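You operate a simulated robot arm through the tools that you are given. There is no shell and no other tool.

The job below is to be done with a simulated two-armed robot. You get a single attempt, and the scene is never put back.

Task
Swap the empty carton in the tea caddy for the mint tea and shut the lid.
Fine: leave the empty carton on the bread board. Set down upright: tea carton marked empty, what you pick out. Where these are worked on the way, their far stop is far enough and under half their travel is too little: lid of the tea caddy.
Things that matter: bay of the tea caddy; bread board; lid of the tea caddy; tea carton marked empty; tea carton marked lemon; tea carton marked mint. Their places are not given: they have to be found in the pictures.

The check looks at the end state, three seconds after you hand in, the way a careful person would. Anything else that was tipped, shoved, dropped, spilled or broken makes it a failure. A push-on lid holds only when it is set on centred and level and pressed home; a screw cap is set on level and turned clockwise until tight.

Robot
Two 7-joint arms with two-finger parallel grippers on one trunk that stands fixed in place. Base frame: the origin is at the foot of the trunk, x ahead of it, y to its left, z up. Lengths are in mm, angles in degrees, forces in N, time in s.
The left shoulder is at [70, 177, 1170], the right one opposite. With the tool pointing down near the work surface each hand reaches from about 300 to 740 mm from the base axis, measured 20 degrees to its own side. Payload 3.43 kg a hand.
The TCP of each hand is the grasp point between the finger pads, 30 mm short of the fingertips. In the tool frame z runs along the fingers and y along their closing line. Largest opening 94 mm; finger width 28, thickness 10; the body of the gripper, 50 by 96 mm, starts 55 mm behind the TCP.
Orientation is told as [roll, pitch, yaw] about the base's x, y, z axes, in that order, counted from this pose: with the fingers straight down and closing along the base's y, the tool's x points along the base's -x, its y along +y and its z along -z.

Tools
- The arms move only by the tool move_arm. It takes "left_commands", "right_commands" or both (then of equal length, played together; a hand with none holds still); each is a list of rows, each a list of 7 numbers: the finger opening in m, from 0 to 0.094, then the shift along the base's x, y, z in m, then the turn, a rotation vector about the base's x, y, z in degrees. In form: [[claw, dx, dy, dz, wx, wy, wz], ...]. A call has 1 to 20 rows; each row is the pose to reach, as a shift and turn from the pose commanded when the call began. Rows are played at 5 a second. More than 50 mm and 8.6 degrees between two rows, or a gripper value outside its range, and nothing of the call is played. A pose out of reach is approached as far as the arm can. The call stops where the force on the tool passes 40 N (or 10 N more than at its start, if that is more) or the arm is blocked; 0.2 s more then pass. Each finger travels about 153 mm/s and halts on what it meets, pressing with about 36 N; the grip force reading is that of the motor and also rises with nothing between the fingers. The clock runs only during rows and for 0.2 s after the last one: add rows that repeat a pose to give the fingers time. The reply holds the time, the measured pose of the TCP, the force on the tool along the base axes, the opening and the grip force, in the units named above and with some noise, with the torque about the TCP (base axes, N m) and any sound that the robot's microphone picked up.
- Cameras (640 x 400 px; columns grow to the right, rows downward): "scene" is now at [131.3, 32.6, 1484.4]; the picture's right is [0.37, -0.93, 0.00], its down [-0.57, -0.23, -0.79] and it looks along [0.73, 0.29, -0.62] (base axes); focal length 370 px, centre (320, 200). "left" rides on the left gripper at [76, -14, -102] in its tool frame; the picture's right is [0.18, 0.98, 0.00], its down [-0.75, 0.14, -0.64] and it looks along [-0.63, 0.12, 0.77] (tool axes); focal length 243 px, centre (320, 200). "right" rides on the right gripper at [76, 14, -103] in its tool frame; the picture's right is [-0.18, 0.98, 0.00], its down [-0.75, -0.14, -0.64] and it looks along [-0.63, -0.12, 0.77] (tool axes); focal length 243 px, centre (320, 200).
- grab_frame(camera): a new picture of that camera. It takes no simulated time.
- raise_lower(by): slides the trunk up (or, below 0, down) by that many mm; the arms and the scene camera ride with it, the base frame stays. It gives what a move gives, with no picture.
- pan_tilt(pan, tilt): turns the head with the scene camera to pan (to the left, within 86 degrees either way) and tilt (down, from -29 to 69), counted from straight ahead of the robot. It gives what a move gives.
- point_at(camera, pixels): for up to 12 pixels [column, row] of the newest picture of that camera ("zoom" is the newest enlarged one), the place [x, y, z] in the base frame of the surface seen there, good to about 2 mm. It takes no simulated time.
- zoom(camera, box): a new picture of the part [left, top, right, bottom] of that camera's present view, enlarged. It takes no simulated time.
- sign_off(): hands the job in; it is judged then, once.

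Unless the task says otherwise, let go and move clear before handing in.

The tools are called as name(argument=value, ...) on one line, values as JSON. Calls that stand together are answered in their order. move_arm: Moves the arms, as the interface text tells. Its arguments: {"type":"object","properties":{"left_commands":{"type":"array","items":{"type":"array","items":{"type":"number"}}},"right_commands":{"type":"array","items":{"type":"array","items":{"type":"number"}}}},"required":[]} The other tools are called the same way: raise_lower (by) slides the trunk up or down; pan_tilt (pan, tilt) turns the head that bears the scene camera; grab_frame (camera) takes a picture; point_at (camera, pixels) gives the place of the surface under pixels of a picture; zoom (camera, box) takes an enlarged picture of a part of a camera's view; sign_off () hands the job in.

At the start:

```text
t: 0.0
left_ee_pos: [415.2, 401.6, 1182.4]
left_tcp_rot: [0.0, 0.0, -0.1]
left_ft_force: [0.7, -0.1, 0.3]
left_ft_torque: [0.0, 0.03, 0.0]
left_finger_gap: 93.9
left_gripper_force: 0.0
right_ee_pos: [424.5, -3.8, 1200.7]
right_tcp_rot: [-0.1, 0.0, -0.1]
right_ft_force: [0.3, 0.1, -0.5]
right_ft_torque: [0.01, 0.02, -0.02]
right_finger_gap: 93.9
right_gripper_force: 0.1
trunk travel left (down, up): [-750.0, 90.0]
head pan, tilt: [21.8, 38.2]
```

scene: 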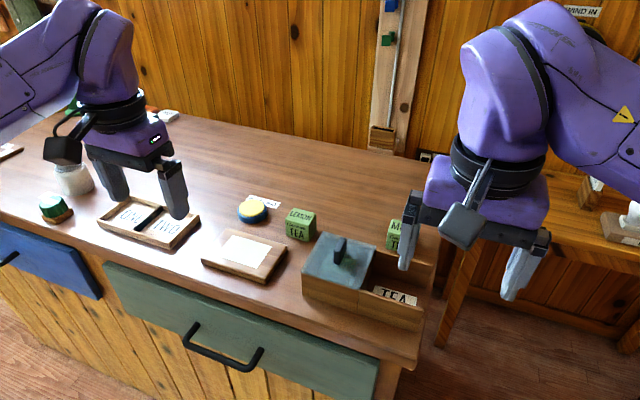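
right: 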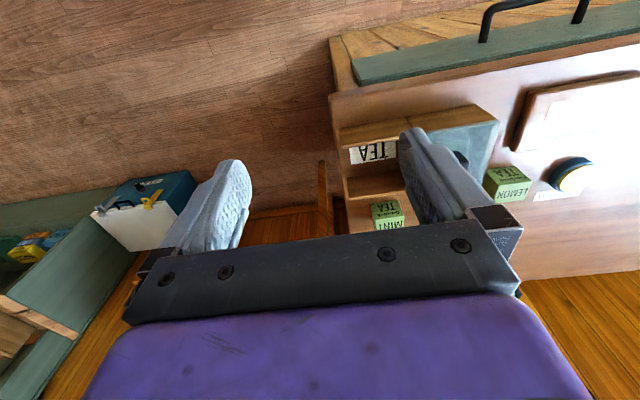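
left: 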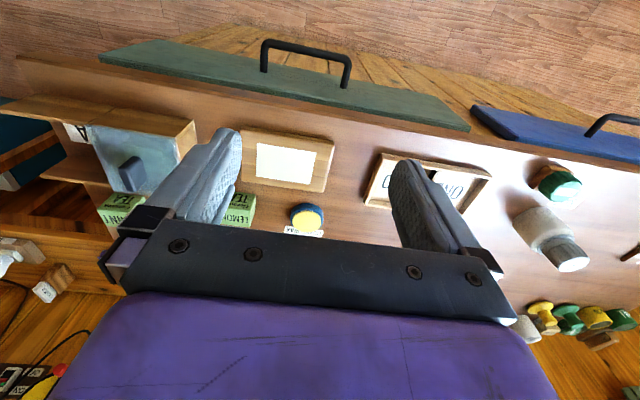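

The scene picture shows the tea caddy around (355,280) with a blue-grey lid, the lemon carton at (300,225) and the mint carton partly hidden at (393,235). I'll zoom in on these for detail.

zoom(camera="scene", box=[190, 180, 450, 342])

zoom(camera="right", box=[320, 80, 640, 280])

zoom(camera="left", box=[0, 80, 352, 300])

```text
2.46 times, centred on (320, 261) of scene
```

zoom: 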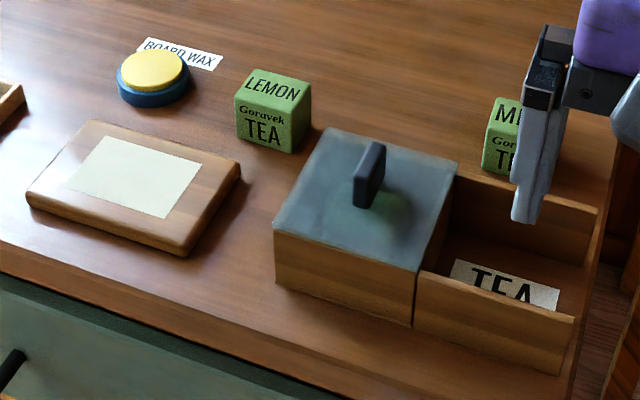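

```text
2.00 times, centred on (480, 180) of right
```

zoom: 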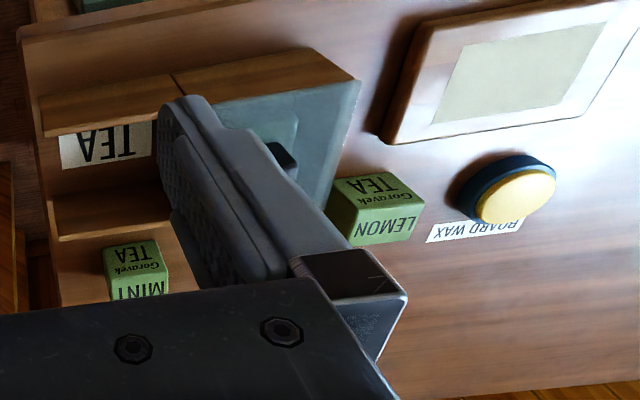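

```text
1.82 times, centred on (176, 190) of left
```

zoom: 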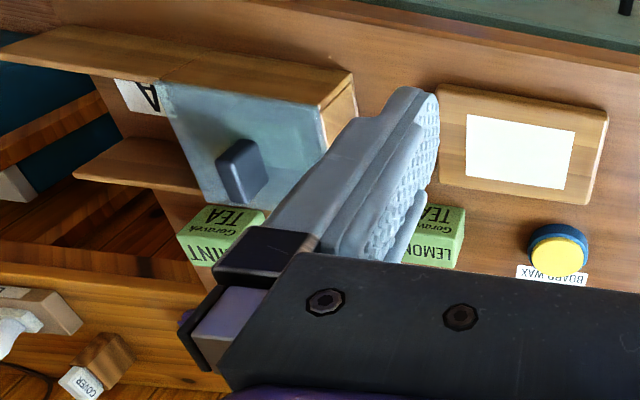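

The caddy looks like a box with a sliding lid: the lid covers the bay on the left and an open run with side walls (TEA label) lies to the right. I'll measure points on the lid, handle, cartons and board.

zoom(camera="scene", box=[190, 180, 450, 342])

point_at(camera="zoom", pixels=[[332, 132], [455, 165], [276, 226], [418, 268], [372, 150], [360, 205], [412, 322], [276, 285], [572, 318], [563, 370], [595, 212], [505, 295]])

point_at(camera="zoom", pixels=[[240, 98], [265, 72], [310, 85], [298, 110], [240, 138], [290, 150], [490, 125], [500, 100], [485, 165], [100, 122], [238, 165], [188, 250]])

```text
2.46 times, centred on (320, 261) of scene
```

zoom: 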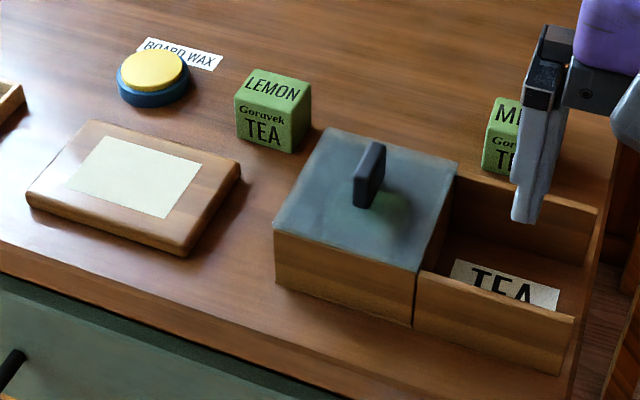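

```text
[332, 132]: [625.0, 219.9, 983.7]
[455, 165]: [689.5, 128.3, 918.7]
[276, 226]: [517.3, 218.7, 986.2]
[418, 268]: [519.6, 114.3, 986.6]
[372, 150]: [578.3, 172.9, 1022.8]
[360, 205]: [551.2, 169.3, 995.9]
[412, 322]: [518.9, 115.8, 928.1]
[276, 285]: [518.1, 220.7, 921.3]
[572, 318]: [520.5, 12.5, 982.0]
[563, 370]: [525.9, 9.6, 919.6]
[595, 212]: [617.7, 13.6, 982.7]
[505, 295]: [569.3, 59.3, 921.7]
```

```text
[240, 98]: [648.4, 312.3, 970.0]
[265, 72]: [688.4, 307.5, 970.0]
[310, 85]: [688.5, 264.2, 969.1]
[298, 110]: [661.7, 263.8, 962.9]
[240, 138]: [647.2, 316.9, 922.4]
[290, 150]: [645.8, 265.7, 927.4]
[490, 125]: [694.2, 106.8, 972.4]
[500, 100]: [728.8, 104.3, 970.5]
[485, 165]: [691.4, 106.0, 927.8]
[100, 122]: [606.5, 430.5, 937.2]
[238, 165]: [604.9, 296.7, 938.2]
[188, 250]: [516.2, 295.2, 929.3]
```

The lid top is near z 985, x 517–625, y 114–220, with a fin handle about (565,170) up to z 1023; the mint carton is at about (712,85) and table z about 920. I'll clear the right arm off to the right and bring the left hand over the caddy for a close look.

move_arm(left_commands=[[0.094, 0, -0.046, 0, 0, 0, 0], [0.094, -0.005, -0.092, 0, 0, 0, 0], [0.094, -0.01, -0.138, 0, 0, 0, 0], [0.094, -0.015, -0.184, 0, 0, 0, 0], [0.094, -0.015, -0.23, 0, 0, 0, 0], [0.094, -0.015, -0.23, 0, 0, 0, 0]], right_commands=[[0.094, -0.01, -0.048, 0, 0, 0, 0], [0.094, -0.02, -0.096, 0, 0, 0, 0], [0.094, -0.03, -0.144, 0, 0, 0, 0], [0.094, -0.04, -0.19, 0, 0, 0, 0], [0.094, -0.05, -0.235, 0, 0, 0, 0], [0.094, -0.06, -0.28, 0, 0, 0, 0]])

```text
t: 1.4
left_ee_pos: [420.7, 191.7, 1186.0]
left_tcp_rot: [-0.3, 0.0, 0.0]
left_ft_force: [-0.5, 0.3, 0.7]
left_ft_torque: [-0.05, 0.04, 0.02]
left_finger_gap: 93.8
left_gripper_force: 0.1
left hand out of reach, approached as far as the arm can: row 5, 6
right_ee_pos: [375.2, -236.0, 1201.3]
right_tcp_rot: [-0.2, 0.1, 0.0]
right_ft_force: [0.4, 0.4, 0.1]
right_ft_torque: [-0.04, 0.0, -0.01]
right_finger_gap: 94.0
right_gripper_force: 0.1
right hand out of reach, approached as far as the arm can: row 6
trunk travel left (down, up): [-750.0, 90.0]
head pan, tilt: [21.8, 38.2]
```

The left hand stopped at (421,192,1186), just short of the target, and the right hand is clear at y −236. I'll take fresh pictures.

grab_frame(camera="left")

grab_frame(camera="scene")

grab_frame(camera="right")

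```text
taken
```

left: 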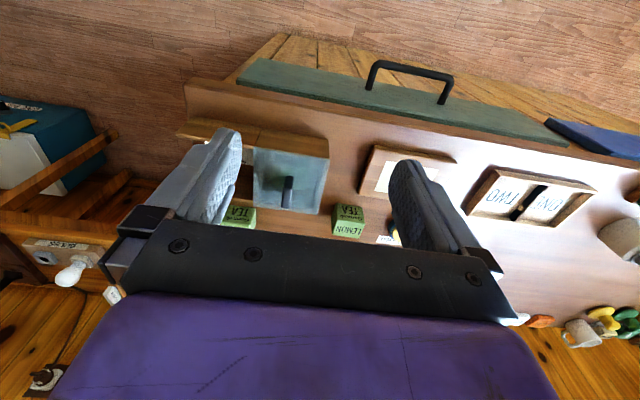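

```text
taken
```

scene: 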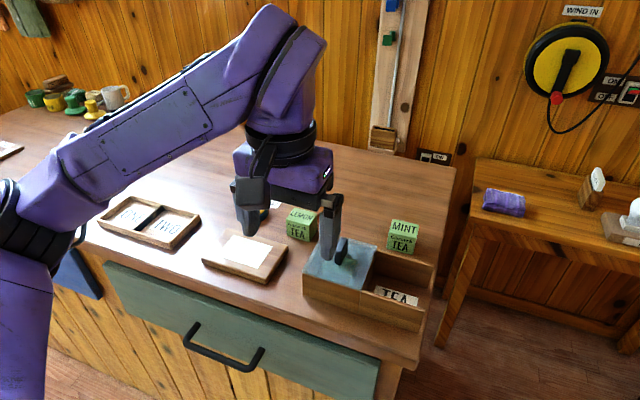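

```text
taken
```

right: 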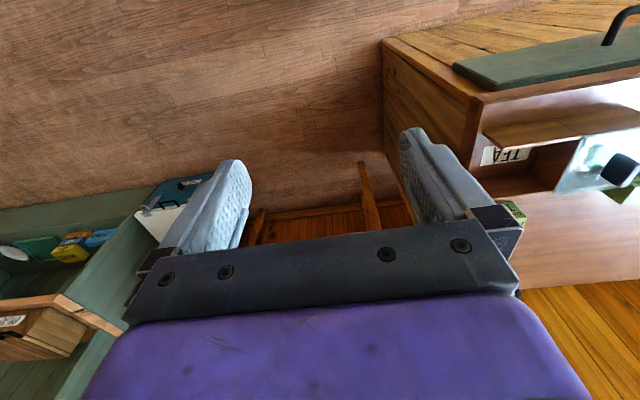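

zoom(camera="scene", box=[280, 195, 456, 305])

zoom(camera="left", box=[176, 110, 400, 250])

```text
3.64 times, centred on (368, 250) of scene
```

zoom: 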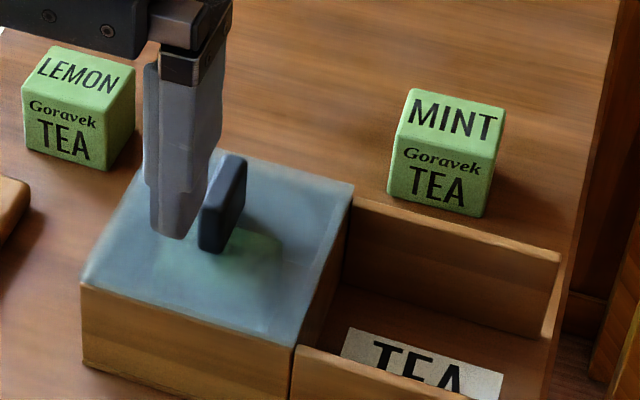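

```text
2.86 times, centred on (288, 180) of left
```

zoom: 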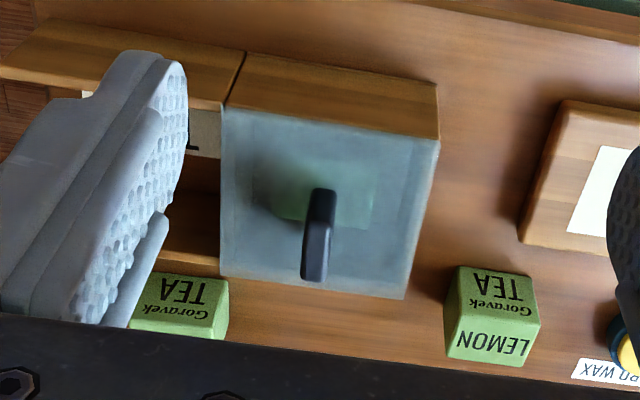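

The lid is frosted and the green glow under it at zoom (320,200) shows the empty carton; the handle fin is thin in y and long in x. I'll measure the fin and the mint carton precisely.

point_at(camera="zoom", pixels=[[323, 195], [315, 230], [305, 275], [326, 222], [333, 205], [225, 110], [435, 142], [222, 272], [400, 295], [330, 215], [275, 190], [375, 175]])

zoom(camera="scene", box=[280, 195, 456, 305])

point_at(camera="zoom", pixels=[[405, 145], [485, 160], [500, 110], [415, 95], [495, 165], [405, 190], [475, 210], [235, 160], [225, 225], [205, 235], [240, 175], [550, 255]])

```text
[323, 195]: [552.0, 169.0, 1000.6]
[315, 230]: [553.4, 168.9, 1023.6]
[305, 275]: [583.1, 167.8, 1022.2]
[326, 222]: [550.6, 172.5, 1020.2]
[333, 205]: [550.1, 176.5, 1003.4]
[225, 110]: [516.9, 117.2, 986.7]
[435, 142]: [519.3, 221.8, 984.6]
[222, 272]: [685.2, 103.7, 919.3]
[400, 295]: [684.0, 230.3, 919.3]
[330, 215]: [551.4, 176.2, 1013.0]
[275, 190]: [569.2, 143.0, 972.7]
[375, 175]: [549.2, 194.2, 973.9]
```

```text
3.64 times, centred on (368, 250) of scene
```

zoom: 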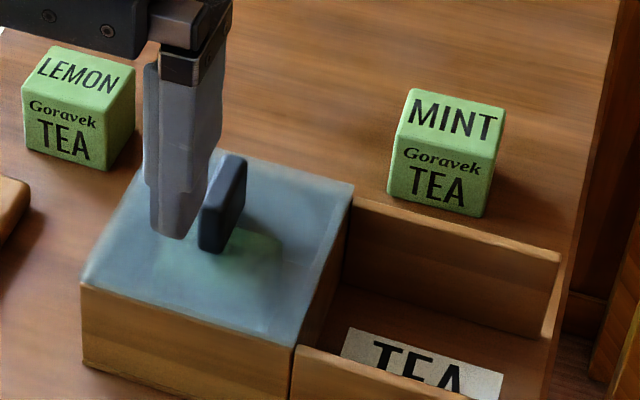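

```text
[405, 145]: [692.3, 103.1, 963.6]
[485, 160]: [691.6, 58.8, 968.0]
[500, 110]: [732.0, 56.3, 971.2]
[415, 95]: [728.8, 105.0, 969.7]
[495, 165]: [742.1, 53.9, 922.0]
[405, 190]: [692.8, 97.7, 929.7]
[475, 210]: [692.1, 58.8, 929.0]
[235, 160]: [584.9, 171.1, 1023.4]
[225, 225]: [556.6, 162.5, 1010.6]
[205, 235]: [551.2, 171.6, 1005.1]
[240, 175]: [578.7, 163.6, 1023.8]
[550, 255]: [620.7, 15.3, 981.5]
```

The fin handle measures x 550–588, y 163–176, top z 1024, and the mint carton is a ~50 mm cube centred near (716,81). I'll bring the left hand above the handle at a safe height and check where it lands.

move_arm(left_commands=[[0.094, 0.04, -0.003, -0.02, 0, 0, 0], [0.094, 0.08, -0.006, -0.04, 0, 0, 0], [0.094, 0.115, -0.009, -0.065, 0, 0, 0], [0.094, 0.15, -0.01, -0.085, 0, 0, 0], [0.094, 0.15, -0.01, -0.085, 0, 0, 0]])

```text
t: 2.6
left_ee_pos: [567.7, 178.9, 1101.0]
left_tcp_rot: [0.1, -0.1, 0.0]
left_ft_force: [-0.3, 0.4, 0.4]
left_ft_torque: [-0.06, -0.03, -0.03]
left_finger_gap: 94.1
left_gripper_force: 0.1
right_ee_pos: [375.5, -238.2, 1202.0]
right_tcp_rot: [0.1, -0.1, -0.1]
right_ft_force: [0.6, 0.7, 0.6]
right_ft_torque: [-0.01, 0.0, -0.01]
right_finger_gap: 94.2
right_gripper_force: 0.0
trunk travel left (down, up): [-750.0, 90.0]
head pan, tilt: [21.8, 38.2]
```

The hand landed at (568,179,1101), so shifts are taken from the pose actually reached. I'll shift onto the fin in y and lower to z≈1021 with the fingers open.

move_arm(left_commands=[[0.094, 0.001, -0.0095, -0.02, 0, 0, 0], [0.094, 0.001, -0.0095, -0.05, 0, 0, 0], [0.094, 0.001, -0.0095, -0.07, 0, 0, 0], [0.094, 0.001, -0.0095, -0.08, 0, 0, 0], [0.094, 0.001, -0.0095, -0.08, 0, 0, 0]])

grab_frame(camera="left")

grab_frame(camera="scene")

```text
t: 3.8
left_ee_pos: [569.6, 170.5, 1021.5]
left_tcp_rot: [0.0, 0.0, 0.0]
left_ft_force: [0.7, 0.3, -0.3]
left_ft_torque: [-0.01, 0.01, 0.0]
left_finger_gap: 93.8
left_gripper_force: 0.1
right_ee_pos: [374.9, -240.1, 1202.1]
right_tcp_rot: [0.0, 0.0, -0.1]
right_ft_force: [-0.3, 0.1, -0.2]
right_ft_torque: [0.0, 0.0, 0.0]
right_finger_gap: 94.1
right_gripper_force: 0.1
trunk travel left (down, up): [-750.0, 90.0]
head pan, tilt: [21.8, 38.2]
```

```text
taken
```

left: 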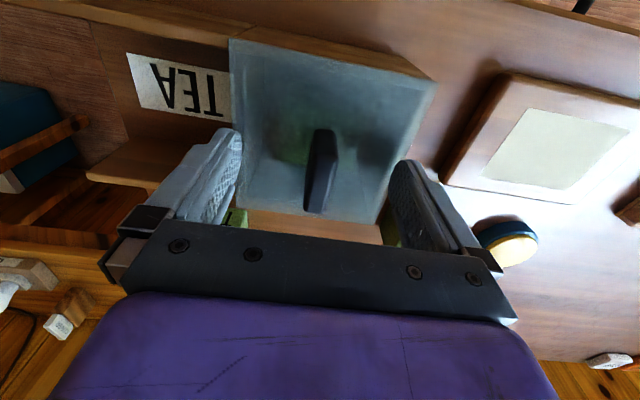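

```text
taken
```

scene: 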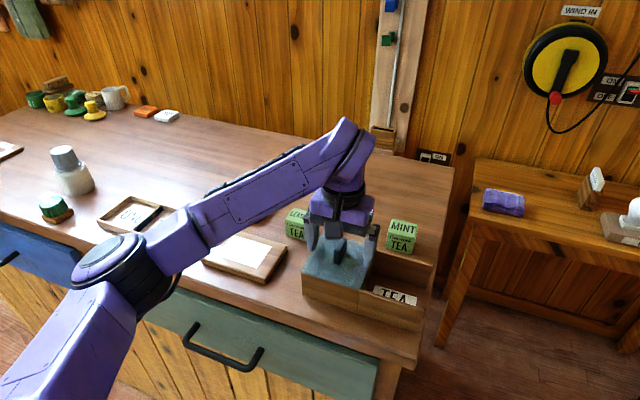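

The fin at left-image (320,170) sits between the open fingers. I'll close on it slowly.

move_arm(left_commands=[[0.06, 0, 0, 0, 0, 0, 0], [0.03, 0, 0, 0, 0, 0, 0], [0.008, 0, 0, 0, 0, 0, 0], [0.008, 0, 0, 0, 0, 0, 0], [0.008, 0, 0, 0, 0, 0, 0]])

```text
t: 5.0
left_ee_pos: [570.5, 170.5, 1021.7]
left_tcp_rot: [0.1, -0.1, -0.2]
left_ft_force: [-0.6, -0.6, -1.2]
left_ft_torque: [0.04, -0.06, 0.02]
left_finger_gap: 17.9
left_gripper_force: 44.5
right_ee_pos: [376.0, -239.2, 1201.2]
right_tcp_rot: [0.0, 0.0, -0.1]
right_ft_force: [0.6, 0.8, -0.1]
right_ft_torque: [-0.01, 0.0, -0.04]
right_finger_gap: 94.2
right_gripper_force: 0.0
trunk travel left (down, up): [-750.0, 90.0]
head pan, tilt: [21.8, 38.2]
```

The fingers hold the fin (gap 17.9 mm, 44 N). I'll slide the lid in −y by a short step first to check it moves freely.

move_arm(left_commands=[[0.008, 0, -0.005, 0, 0, 0, 0], [0.008, 0, -0.01, 0, 0, 0, 0], [0.008, 0, -0.015, 0, 0, 0, 0], [0.008, 0, -0.02, 0, 0, 0, 0]])

grab_frame(camera="left")

```text
t: 6.0
left_ee_pos: [570.2, 149.3, 1022.2]
left_tcp_rot: [0.0, 0.1, -0.1]
left_ft_force: [0.9, -0.4, -2.7]
left_ft_torque: [0.03, -0.28, 0.03]
left_finger_gap: 18.0
left_gripper_force: 45.0
right_ee_pos: [377.6, -239.6, 1202.3]
right_tcp_rot: [0.0, 0.1, -0.1]
right_ft_force: [0.3, -0.8, -0.5]
right_ft_torque: [0.0, 0.0, 0.0]
right_finger_gap: 94.2
right_gripper_force: 0.0
trunk travel left (down, up): [-750.0, 90.0]
head pan, tilt: [21.8, 38.2]
```

```text
taken
```

left: 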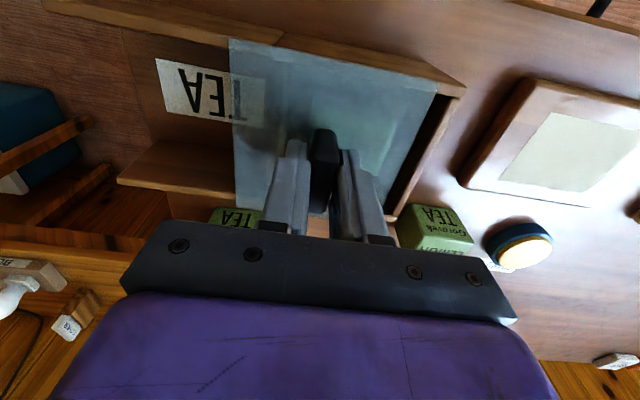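

The lid slid 20 mm with almost no force and the bay's left edge is opening at (435,150). I'll continue toward the far stop in gentle steps.

move_arm(left_commands=[[0.008, 0, -0.01, 0, 0, 0, 0], [0.008, 0, -0.02, 0, 0, 0, 0], [0.008, 0, -0.03, 0, 0, 0, 0], [0.008, 0, -0.04, 0, 0, 0, 0], [0.008, 0, -0.05, 0, 0, 0, 0], [0.008, 0, -0.06, 0, 0, 0, 0], [0.008, 0, -0.065, 0, 0, 0, 0], [0.008, 0, -0.07, 0, 0, 0, 0]])

grab_frame(camera="left")

grab_frame(camera="scene")

```text
t: 7.8
left_ee_pos: [569.9, 80.1, 1022.5]
left_tcp_rot: [0.0, 0.0, 0.0]
left_ft_force: [2.5, 0.3, 4.3]
left_ft_torque: [-0.02, 0.92, -0.01]
left_finger_gap: 18.2
left_gripper_force: 44.8
right_ee_pos: [375.4, -239.3, 1200.4]
right_tcp_rot: [0.0, -0.1, -0.1]
right_ft_force: [0.2, 0.1, 0.4]
right_ft_torque: [-0.01, 0.03, 0.01]
right_finger_gap: 94.1
right_gripper_force: 0.0
trunk travel left (down, up): [-750.0, 90.0]
head pan, tilt: [21.8, 38.2]
```

```text
taken
```

left: 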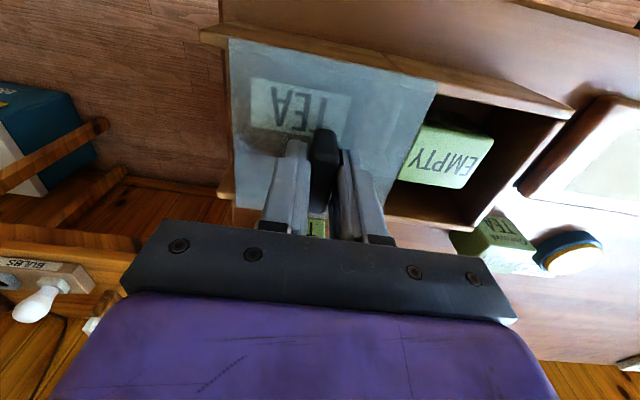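

```text
taken
```

scene: 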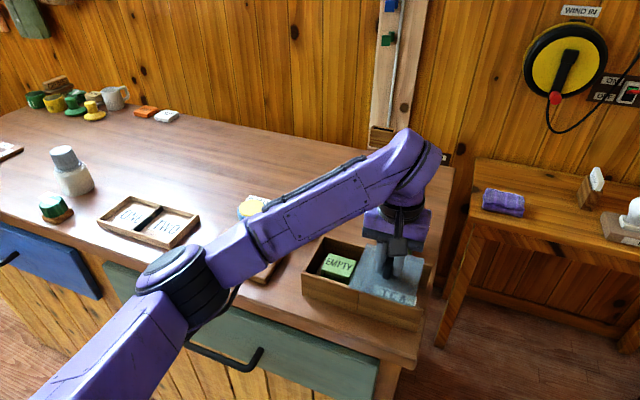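

The lid has slid 90 mm and the EMPTY carton shows in the bay at left-image (450,155). I'll keep easing it to the far stop.

move_arm(left_commands=[[0.008, 0, -0.004, 0, 0, 0, 0], [0.008, 0, -0.008, 0, 0, 0, 0], [0.008, 0, -0.012, 0, 0, 0, 0], [0.008, 0, -0.016, 0, 0, 0, 0]])

```text
t: 8.8
left_ee_pos: [569.9, 64.8, 1021.1]
left_tcp_rot: [-0.1, 0.0, 0.0]
left_ft_force: [-1.8, -0.1, -0.5]
left_ft_torque: [-0.02, -0.53, 0.02]
left_finger_gap: 18.0
left_gripper_force: 45.5
right_ee_pos: [374.9, -238.4, 1202.4]
right_tcp_rot: [0.0, 0.0, -0.2]
right_ft_force: [-0.3, 1.0, 0.2]
right_ft_torque: [-0.03, 0.0, 0.03]
right_finger_gap: 93.8
right_gripper_force: 0.2
trunk travel left (down, up): [-750.0, 90.0]
head pan, tilt: [21.8, 38.2]
```

The lid is now 106 mm along with no stop felt yet. I'll look before going further.

grab_frame(camera="left")

zoom(camera="scene", box=[280, 210, 456, 320])

grab_frame(camera="right")

```text
taken
```

left: 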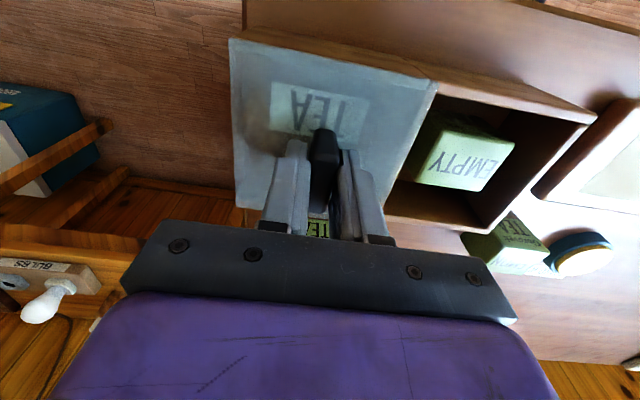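

```text
3.64 times, centred on (368, 265) of scene
```

zoom: 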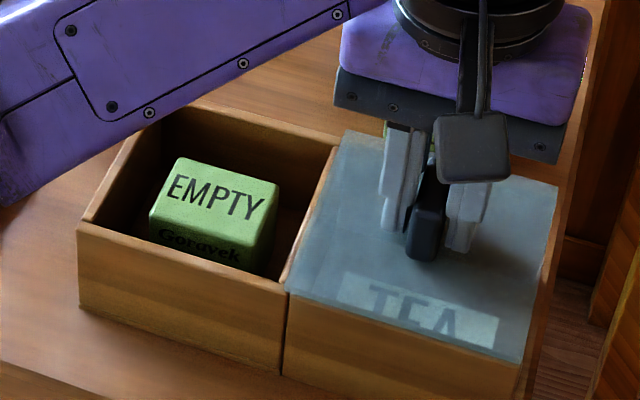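

```text
taken
```

right: 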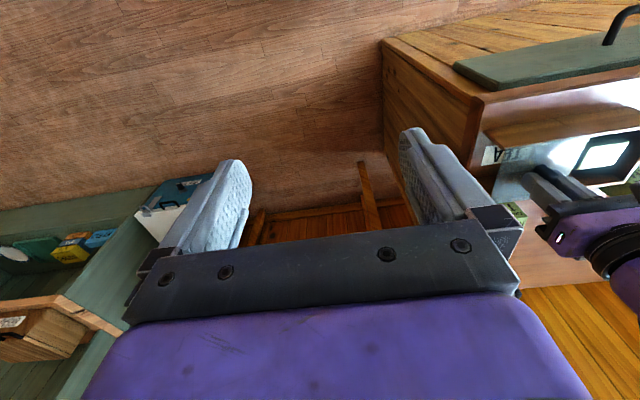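

The bay is fully uncovered, with the EMPTY carton at zoom (215,210) and the lid covering the run, so it is open far enough. I'll release the fin and rise.

move_arm(left_commands=[[0.05, 0, 0, 0, 0, 0, 0], [0.08, 0, 0, 0, 0, 0, 0], [0.08, 0, 0, 0.03, 0, 0, 0], [0.08, 0, 0, 0.07, 0, 0, 0], [0.08, -0.03, 0.03, 0.1, 0, 0, 0], [0.08, -0.06, 0.06, 0.12, 0, 0, 0], [0.08, -0.09, 0.09, 0.12, 0, 0, 0], [0.08, -0.09, 0.09, 0.12, 0, 0, 0]])

grab_frame(camera="left")

zoom(camera="scene", box=[280, 210, 456, 320])

```text
refused: row 5 steps farther than a row can; nothing moved
```

```text
taken
```

left: 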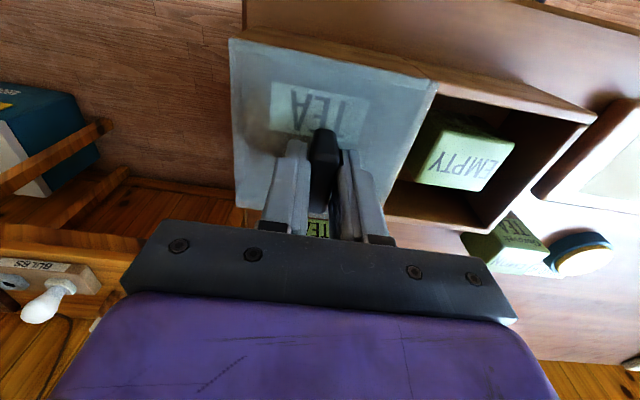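

```text
3.64 times, centred on (368, 265) of scene
```

zoom: 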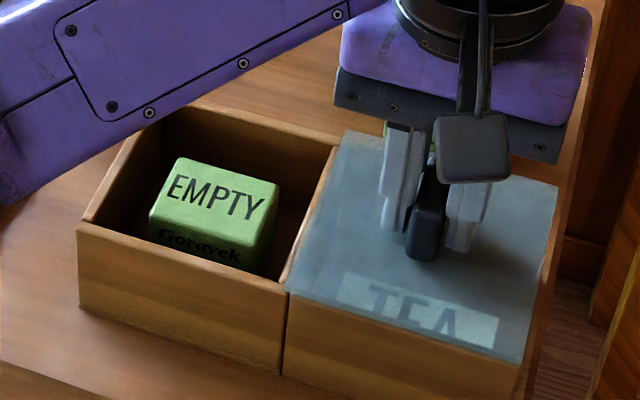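

The call was refused because one row stepped just over 50 mm; nothing moved. I'll repeat with smaller steps: open, rise straight up, then back off.

move_arm(left_commands=[[0.05, 0, 0, 0, 0, 0, 0], [0.08, 0, 0, 0, 0, 0, 0], [0.08, 0, 0, 0.03, 0, 0, 0], [0.08, 0, 0, 0.07, 0, 0, 0], [0.08, -0.02, 0.02, 0.1, 0, 0, 0], [0.08, -0.04, 0.04, 0.12, 0, 0, 0], [0.08, -0.07, 0.07, 0.12, 0, 0, 0], [0.08, -0.09, 0.09, 0.12, 0, 0, 0], [0.08, -0.09, 0.09, 0.12, 0, 0, 0]])

grab_frame(camera="left")

zoom(camera="scene", box=[280, 210, 456, 320])

```text
t: 10.8
left_ee_pos: [480.6, 154.0, 1142.0]
left_tcp_rot: [0.1, 0.0, -0.2]
left_ft_force: [0.3, -0.2, -0.1]
left_ft_torque: [0.01, -0.02, -0.01]
left_finger_gap: 80.0
left_gripper_force: 0.0
right_ee_pos: [376.6, -240.6, 1201.7]
right_tcp_rot: [0.1, 0.1, -0.1]
right_ft_force: [0.9, 0.0, 0.3]
right_ft_torque: [-0.01, 0.0, -0.02]
right_finger_gap: 93.9
right_gripper_force: 0.1
trunk travel left (down, up): [-750.0, 90.0]
head pan, tilt: [21.8, 38.2]
```

```text
taken
```

left: 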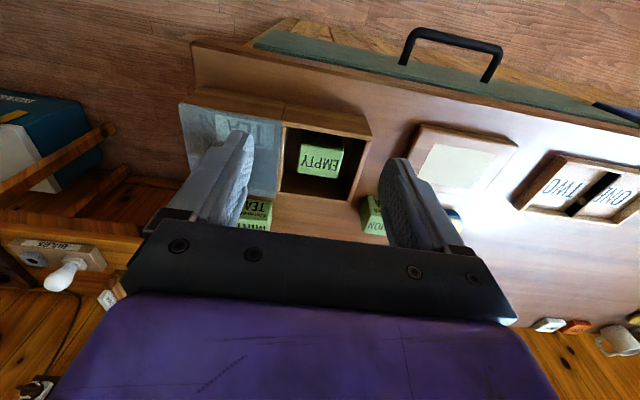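

```text
3.64 times, centred on (368, 265) of scene
```

zoom: 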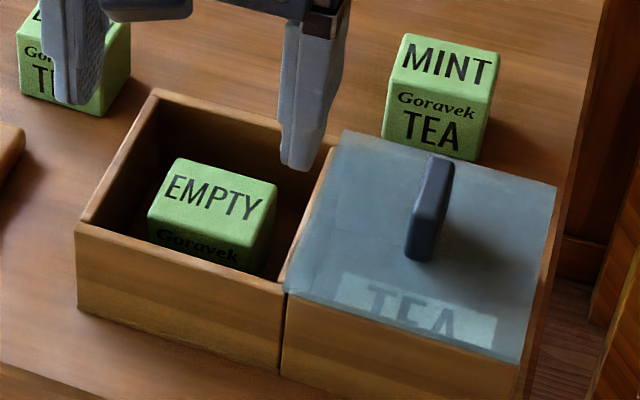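

The fin was released and the lid stayed put; the bay with EMPTY is clearly visible in both views. I'll measure the carton and inner wall edges from both cameras.

point_at(camera="zoom", pixels=[[180, 163], [272, 188], [262, 240], [155, 210], [157, 95], [335, 155], [325, 165], [280, 285], [80, 225], [165, 105], [95, 222], [285, 277]])

zoom(camera="left", box=[250, 90, 410, 190])

```text
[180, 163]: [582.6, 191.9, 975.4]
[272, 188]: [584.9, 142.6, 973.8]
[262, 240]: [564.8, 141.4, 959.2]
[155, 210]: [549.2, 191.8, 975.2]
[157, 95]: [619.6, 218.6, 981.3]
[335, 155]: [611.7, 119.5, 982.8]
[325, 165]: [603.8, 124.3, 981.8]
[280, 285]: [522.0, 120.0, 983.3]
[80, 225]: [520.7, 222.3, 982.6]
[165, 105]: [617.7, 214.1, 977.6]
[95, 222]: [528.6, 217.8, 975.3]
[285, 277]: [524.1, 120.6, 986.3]
```

```text
4.00 times, centred on (330, 140) of left
```

zoom: 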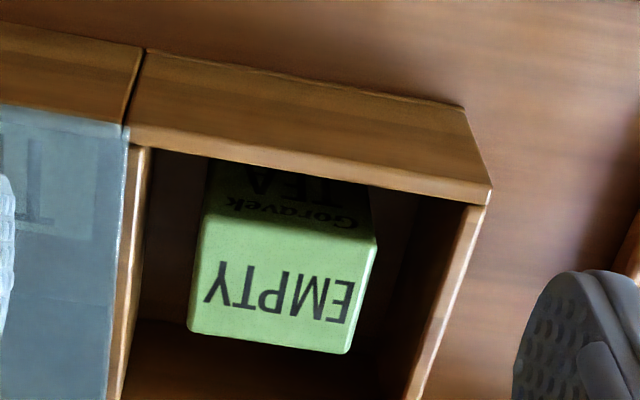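

point_at(camera="zoom", pixels=[[195, 328], [345, 348], [370, 240], [215, 215], [132, 200], [145, 200], [470, 225], [455, 215], [440, 320], [420, 320], [300, 165], [275, 280]])

```text
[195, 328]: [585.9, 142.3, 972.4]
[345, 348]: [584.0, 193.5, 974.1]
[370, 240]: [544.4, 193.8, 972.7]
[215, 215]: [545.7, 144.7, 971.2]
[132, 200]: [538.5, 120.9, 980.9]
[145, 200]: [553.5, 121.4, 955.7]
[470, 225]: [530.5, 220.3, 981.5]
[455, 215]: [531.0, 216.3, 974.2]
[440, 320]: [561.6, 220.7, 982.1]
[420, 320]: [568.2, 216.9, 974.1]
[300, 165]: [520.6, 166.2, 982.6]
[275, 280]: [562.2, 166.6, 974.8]
```

The EMPTY carton spans x 544–587, y 142–194, top z 973; the bay's inner walls are at y≈121 and 217, leaving ~21 mm each side. I'll move above it with a 64 mm opening and check the pose before going in.

move_arm(left_commands=[[0.064, 0.03, 0.005, -0.02, 0, 0, 0], [0.064, 0.06, 0.01, -0.04, 0, 0, 0], [0.064, 0.085, 0.014, -0.07, 0, 0, 0], [0.064, 0.085, 0.014, -0.1, 0, 0, 0], [0.064, 0.085, 0.014, -0.115, 0, 0, 0], [0.064, 0.085, 0.014, -0.115, 0, 0, 0]])

grab_frame(camera="left")

zoom(camera="scene", box=[280, 210, 456, 320])

```text
t: 12.2
left_ee_pos: [566.5, 168.5, 1025.8]
left_tcp_rot: [0.0, 0.0, 0.0]
left_ft_force: [0.6, -0.3, 0.2]
left_ft_torque: [0.0, 0.01, -0.01]
left_finger_gap: 64.1
left_gripper_force: 0.0
right_ee_pos: [375.9, -239.3, 1200.7]
right_tcp_rot: [0.0, 0.0, -0.1]
right_ft_force: [0.6, -0.5, 0.9]
right_ft_torque: [-0.01, 0.0, 0.01]
right_finger_gap: 93.8
right_gripper_force: 0.0
trunk travel left (down, up): [-750.0, 90.0]
head pan, tilt: [21.8, 38.2]
```

```text
taken
```

left: 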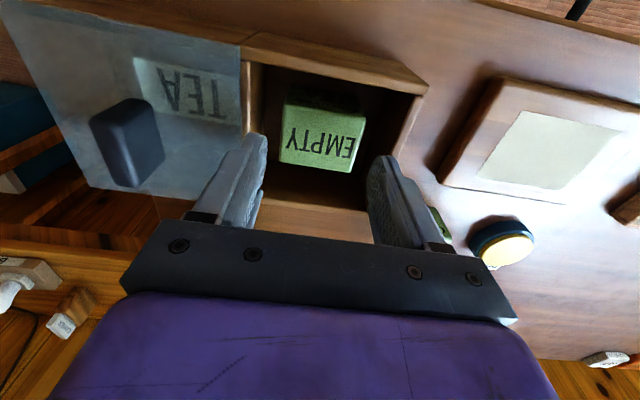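

```text
3.64 times, centred on (368, 265) of scene
```

zoom: 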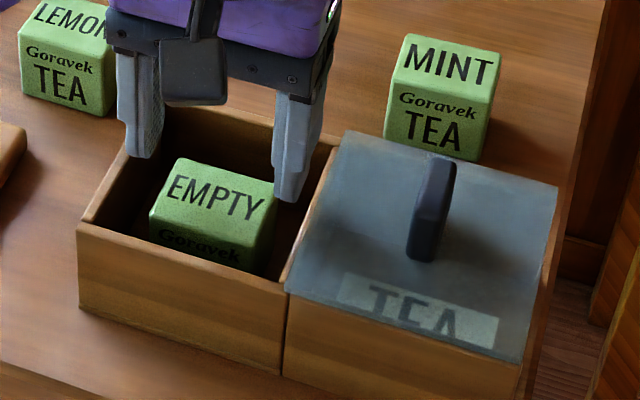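

The fingers straddle the carton and sit inside the walls at z 1026. I'll lower straight down to z≈960 in small steps.

move_arm(left_commands=[[0.064, 0, 0, -0.015, 0, 0, 0], [0.064, 0, 0, -0.03, 0, 0, 0], [0.064, 0, 0, -0.045, 0, 0, 0], [0.064, 0, 0, -0.056, 0, 0, 0], [0.064, 0, 0, -0.066, 0, 0, 0], [0.064, 0, 0, -0.066, 0, 0, 0]])

```text
t: 13.2
left_ee_pos: [565.4, 166.9, 982.3]
left_tcp_rot: [-0.6, -1.1, 0.1]
left_ft_force: [-9.1, 1.6, 16.0]
left_ft_torque: [-0.7, 0.28, -0.45]
left_finger_gap: 63.4
left_gripper_force: 0.1
right_ee_pos: [373.4, -239.5, 1202.2]
right_tcp_rot: [-0.1, -0.2, -0.2]
right_ft_force: [0.2, 0.3, -0.5]
right_ft_torque: [0.05, 0.01, -0.03]
right_finger_gap: 94.3
right_gripper_force: 0.1
trunk travel left (down, up): [-750.0, 90.0]
head pan, tilt: [21.8, 38.2]
stopped in row 5 (left hand): the force on the tool passed its limit at 49 N (the readings are from after the stop); the commanded pose is now the measured one
```

The descent stopped at z 982 with a 49 N contact. I'll look at what touched.

grab_frame(camera="left")

zoom(camera="scene", box=[280, 210, 456, 320])

grab_frame(camera="scene")

zoom(camera="right", box=[440, 80, 640, 205])

```text
taken
```

left: 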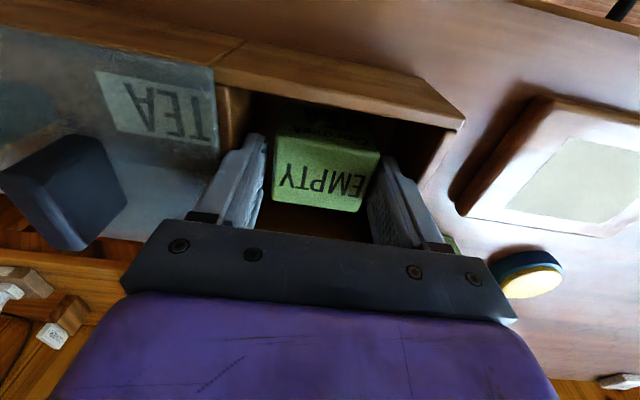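

```text
3.64 times, centred on (368, 265) of scene
```

zoom: 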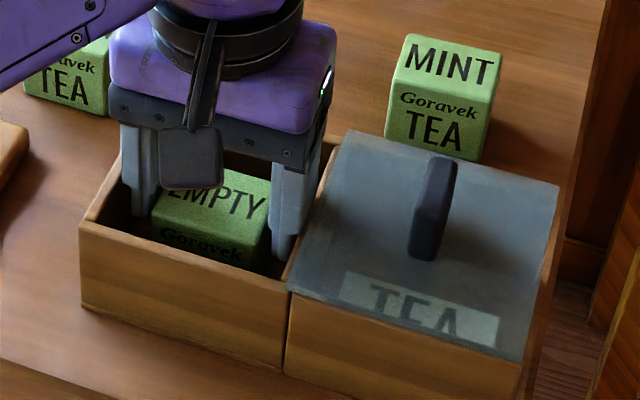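

```text
taken
```

scene: 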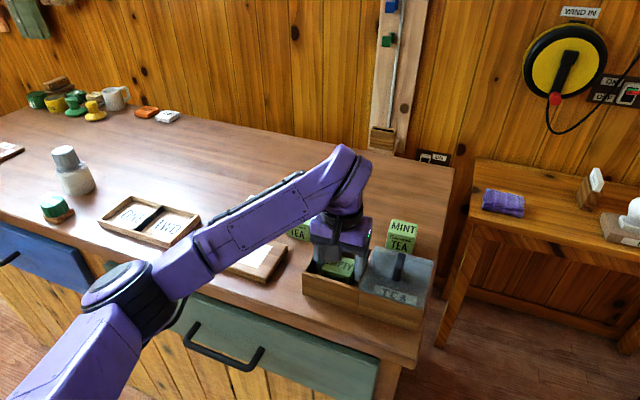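

```text
3.20 times, centred on (540, 142) of right
```

zoom: 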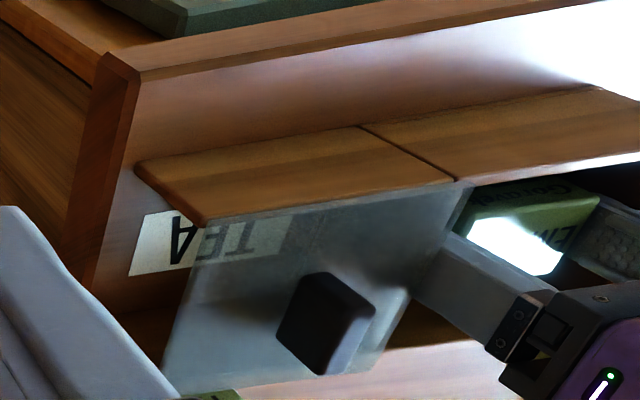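

Contact began when the TCP was level with the wall tops (z≈982), so I suspect a wider part of the fingers met a wall, or something else. I'll zoom in closely to see which.

zoom(camera="scene", box=[296, 225, 392, 285])

zoom(camera="left", box=[170, 70, 490, 270])

```text
6.67 times, centred on (344, 255) of scene
```

zoom: 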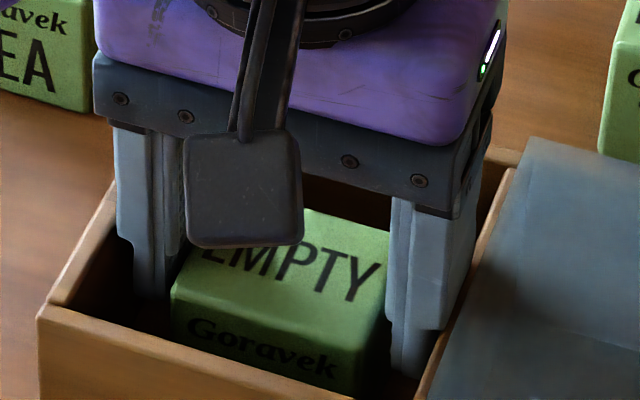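

```text
2.00 times, centred on (330, 170) of left
```

zoom: 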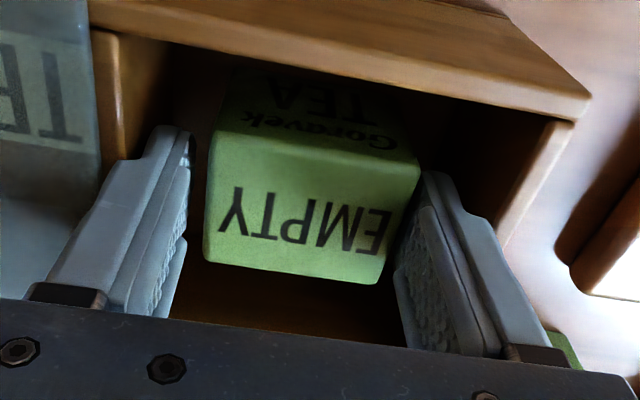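

The zoom shows each finger has a thicker part above the tip, and the right finger's step at (130,165) sits on the bay's right wall. The tips are already ~20 mm below the carton's top, so I'll rise clear, square up the hand, and check the pose.

move_arm(left_commands=[[0.064, 0, 0.0005, 0.01, 0, 0, 0], [0.064, 0, 0.0015, 0.02, 0.6, 1.1, -0.1], [0.064, 0, 0.0015, 0.02, 0.6, 1.1, -0.1]])

zoom(camera="left", box=[170, 70, 490, 270])

zoom(camera="scene", box=[280, 210, 456, 320])

```text
t: 14.0
left_ee_pos: [569.1, 171.4, 999.4]
left_tcp_rot: [0.2, 0.3, 0.0]
left_ft_force: [0.6, -0.6, 0.2]
left_ft_torque: [-0.01, -0.02, -0.02]
left_finger_gap: 64.0
left_gripper_force: 0.1
right_ee_pos: [375.9, -238.8, 1202.0]
right_tcp_rot: [0.0, 0.0, -0.1]
right_ft_force: [0.5, 0.6, -0.6]
right_ft_torque: [0.02, 0.01, -0.01]
right_finger_gap: 94.1
right_gripper_force: 0.2
trunk travel left (down, up): [-750.0, 90.0]
head pan, tilt: [21.8, 38.2]
```

```text
2.00 times, centred on (330, 170) of left
```

zoom: 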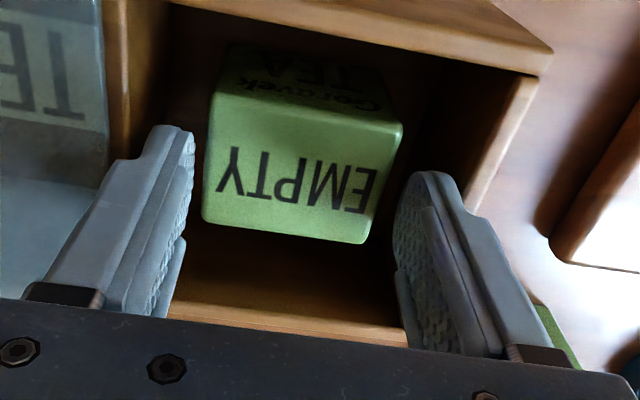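

```text
3.64 times, centred on (368, 265) of scene
```

zoom: 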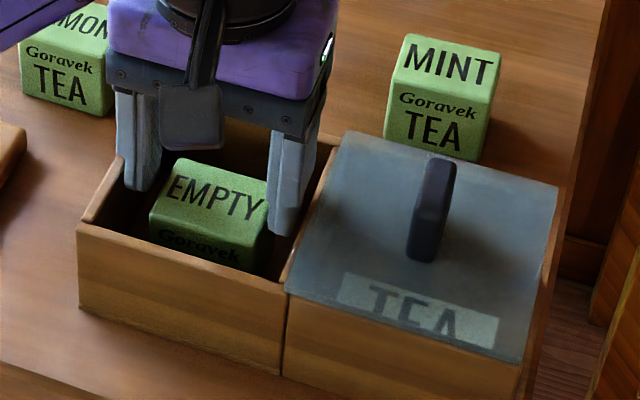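

The hand is free again at (569,171,999) and nothing has moved. I'll correct to (565.5,168,985), narrow the opening to 58 mm and stop with the tips ~18 mm below the carton top.

move_arm(left_commands=[[0.06, -0.0035, -0.0033, 0, -0.2, -0.3, 0], [0.058, -0.0035, -0.0033, -0.006, -0.2, -0.3, 0], [0.058, -0.0035, -0.0033, -0.0145, -0.2, -0.3, 0], [0.058, -0.0035, -0.0033, -0.0145, -0.2, -0.3, 0]])

zoom(camera="left", box=[170, 70, 490, 270])

```text
t: 15.0
left_ee_pos: [564.6, 166.0, 984.7]
left_tcp_rot: [0.0, -0.1, 0.1]
left_ft_force: [0.3, -0.5, -0.5]
left_ft_torque: [-0.01, -0.03, -0.01]
left_finger_gap: 57.8
left_gripper_force: 0.1
right_ee_pos: [375.8, -240.5, 1202.5]
right_tcp_rot: [-0.1, 0.0, -0.1]
right_ft_force: [-0.2, 0.3, -0.1]
right_ft_torque: [-0.01, 0.0, -0.01]
right_finger_gap: 93.9
right_gripper_force: 0.2
trunk travel left (down, up): [-750.0, 90.0]
head pan, tilt: [21.8, 38.2]
```

```text
2.00 times, centred on (330, 170) of left
```

zoom: 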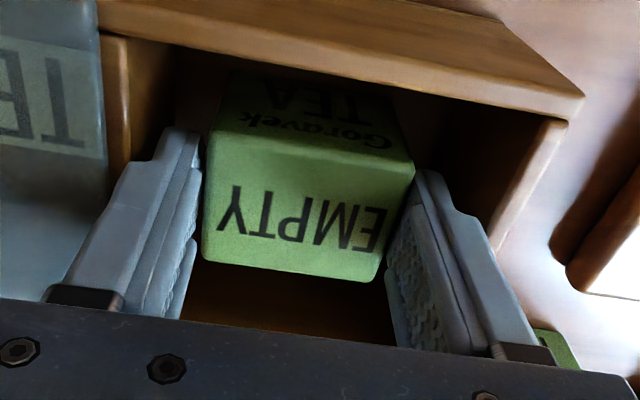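

The fingers straddle the carton with no contact; y reads 166, so I'll nudge +1.7 mm, drop 2 mm, and close the grip.

move_arm(left_commands=[[0.058, 0.0005, 0.0017, -0.002, 0, 0, 0], [0.05, 0.0005, 0.0017, -0.002, 0, 0, 0], [0.042, 0.0005, 0.0017, -0.002, 0, 0, 0], [0.042, 0.0005, 0.0017, -0.002, 0, 0, 0], [0.042, 0.0005, 0.0017, -0.002, 0, 0, 0]])

zoom(camera="left", box=[170, 70, 490, 270])

```text
t: 16.2
left_ee_pos: [564.2, 167.2, 982.8]
left_tcp_rot: [0.0, 0.0, 0.0]
left_ft_force: [-0.2, -0.1, 0.3]
left_ft_torque: [-0.07, 0.03, 0.01]
left_finger_gap: 54.4
left_gripper_force: 36.7
right_ee_pos: [376.1, -240.3, 1202.4]
right_tcp_rot: [0.0, 0.1, -0.2]
right_ft_force: [0.4, -0.5, 0.0]
right_ft_torque: [0.0, 0.02, 0.0]
right_finger_gap: 94.0
right_gripper_force: 0.0
trunk travel left (down, up): [-750.0, 90.0]
head pan, tilt: [21.8, 38.2]
```

```text
2.00 times, centred on (330, 170) of left
```

zoom: 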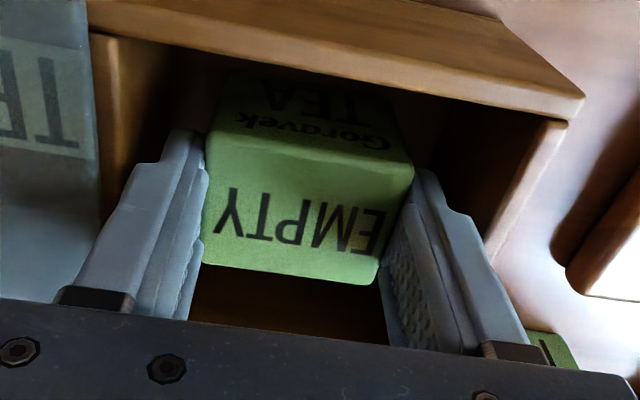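

The grip closed at 54.4 mm with 37 N on the carton. I'll lift slowly straight up and check it comes along level.

move_arm(left_commands=[[0.042, 0, 0, 0.01, 0, 0, 0], [0.042, 0, 0, 0.025, 0, 0, 0], [0.042, 0, 0, 0.045, 0, 0, 0], [0.042, 0, 0, 0.07, 0, 0, 0], [0.042, 0, 0, 0.1, 0, 0, 0], [0.042, 0, 0, 0.1, 0, 0, 0]])

grab_frame(camera="left")

grab_frame(camera="scene")

```text
t: 17.6
left_ee_pos: [563.4, 167.6, 1081.0]
left_tcp_rot: [0.0, 0.0, -0.1]
left_ft_force: [0.4, 0.5, -0.3]
left_ft_torque: [-0.01, 0.01, 0.02]
left_finger_gap: 54.4
left_gripper_force: 35.9
right_ee_pos: [377.2, -238.8, 1201.8]
right_tcp_rot: [0.0, 0.1, -0.1]
right_ft_force: [-0.3, 0.5, 0.3]
right_ft_torque: [-0.02, 0.0, 0.02]
right_finger_gap: 94.0
right_gripper_force: 0.1
trunk travel left (down, up): [-750.0, 90.0]
head pan, tilt: [21.8, 38.2]
```

```text
taken
```

left: 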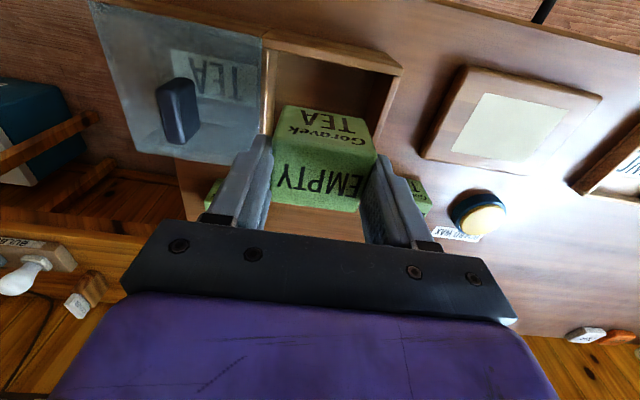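

```text
taken
```

scene: 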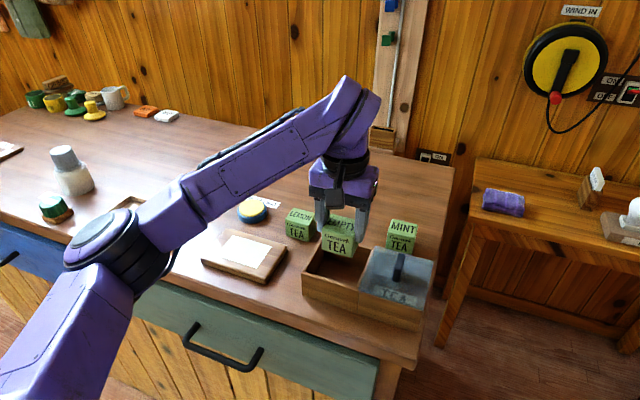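

The EMPTY carton is held level, clear of the bay. Next I'll measure the bread board in the scene view for the set-down spot.

zoom(camera="scene", box=[190, 210, 320, 291])

point_at(camera="scene", pixels=[[228, 231], [286, 247], [265, 277], [204, 262], [245, 252], [226, 248], [262, 252], [245, 240], [242, 262], [252, 268], [335, 256], [326, 252]])

```text
4.92 times, centred on (255, 250) of scene
```

zoom: 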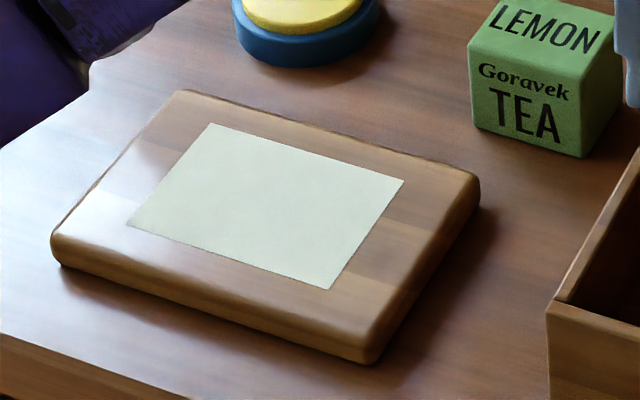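

```text
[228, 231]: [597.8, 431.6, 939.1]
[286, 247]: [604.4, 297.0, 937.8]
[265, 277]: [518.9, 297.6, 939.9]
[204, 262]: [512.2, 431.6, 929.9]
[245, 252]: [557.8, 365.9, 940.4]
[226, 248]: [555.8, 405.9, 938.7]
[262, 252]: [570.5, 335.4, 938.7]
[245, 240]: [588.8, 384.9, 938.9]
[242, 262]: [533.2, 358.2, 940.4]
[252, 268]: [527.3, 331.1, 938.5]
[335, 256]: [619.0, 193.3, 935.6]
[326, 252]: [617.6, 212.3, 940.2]
```

The board top is at z≈939.5, centred about (560,364). Before swinging left, I'll check the elbow's height so it doesn't sweep into anything.

point_at(camera="scene", pixels=[[100, 250], [120, 285], [150, 270], [180, 240], [100, 310], [75, 170], [155, 215], [55, 208]])

```text
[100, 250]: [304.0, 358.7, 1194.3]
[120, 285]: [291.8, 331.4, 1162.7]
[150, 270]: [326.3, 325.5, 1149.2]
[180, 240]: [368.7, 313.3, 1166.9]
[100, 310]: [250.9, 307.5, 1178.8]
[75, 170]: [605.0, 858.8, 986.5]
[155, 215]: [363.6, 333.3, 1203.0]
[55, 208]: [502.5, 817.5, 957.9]
```

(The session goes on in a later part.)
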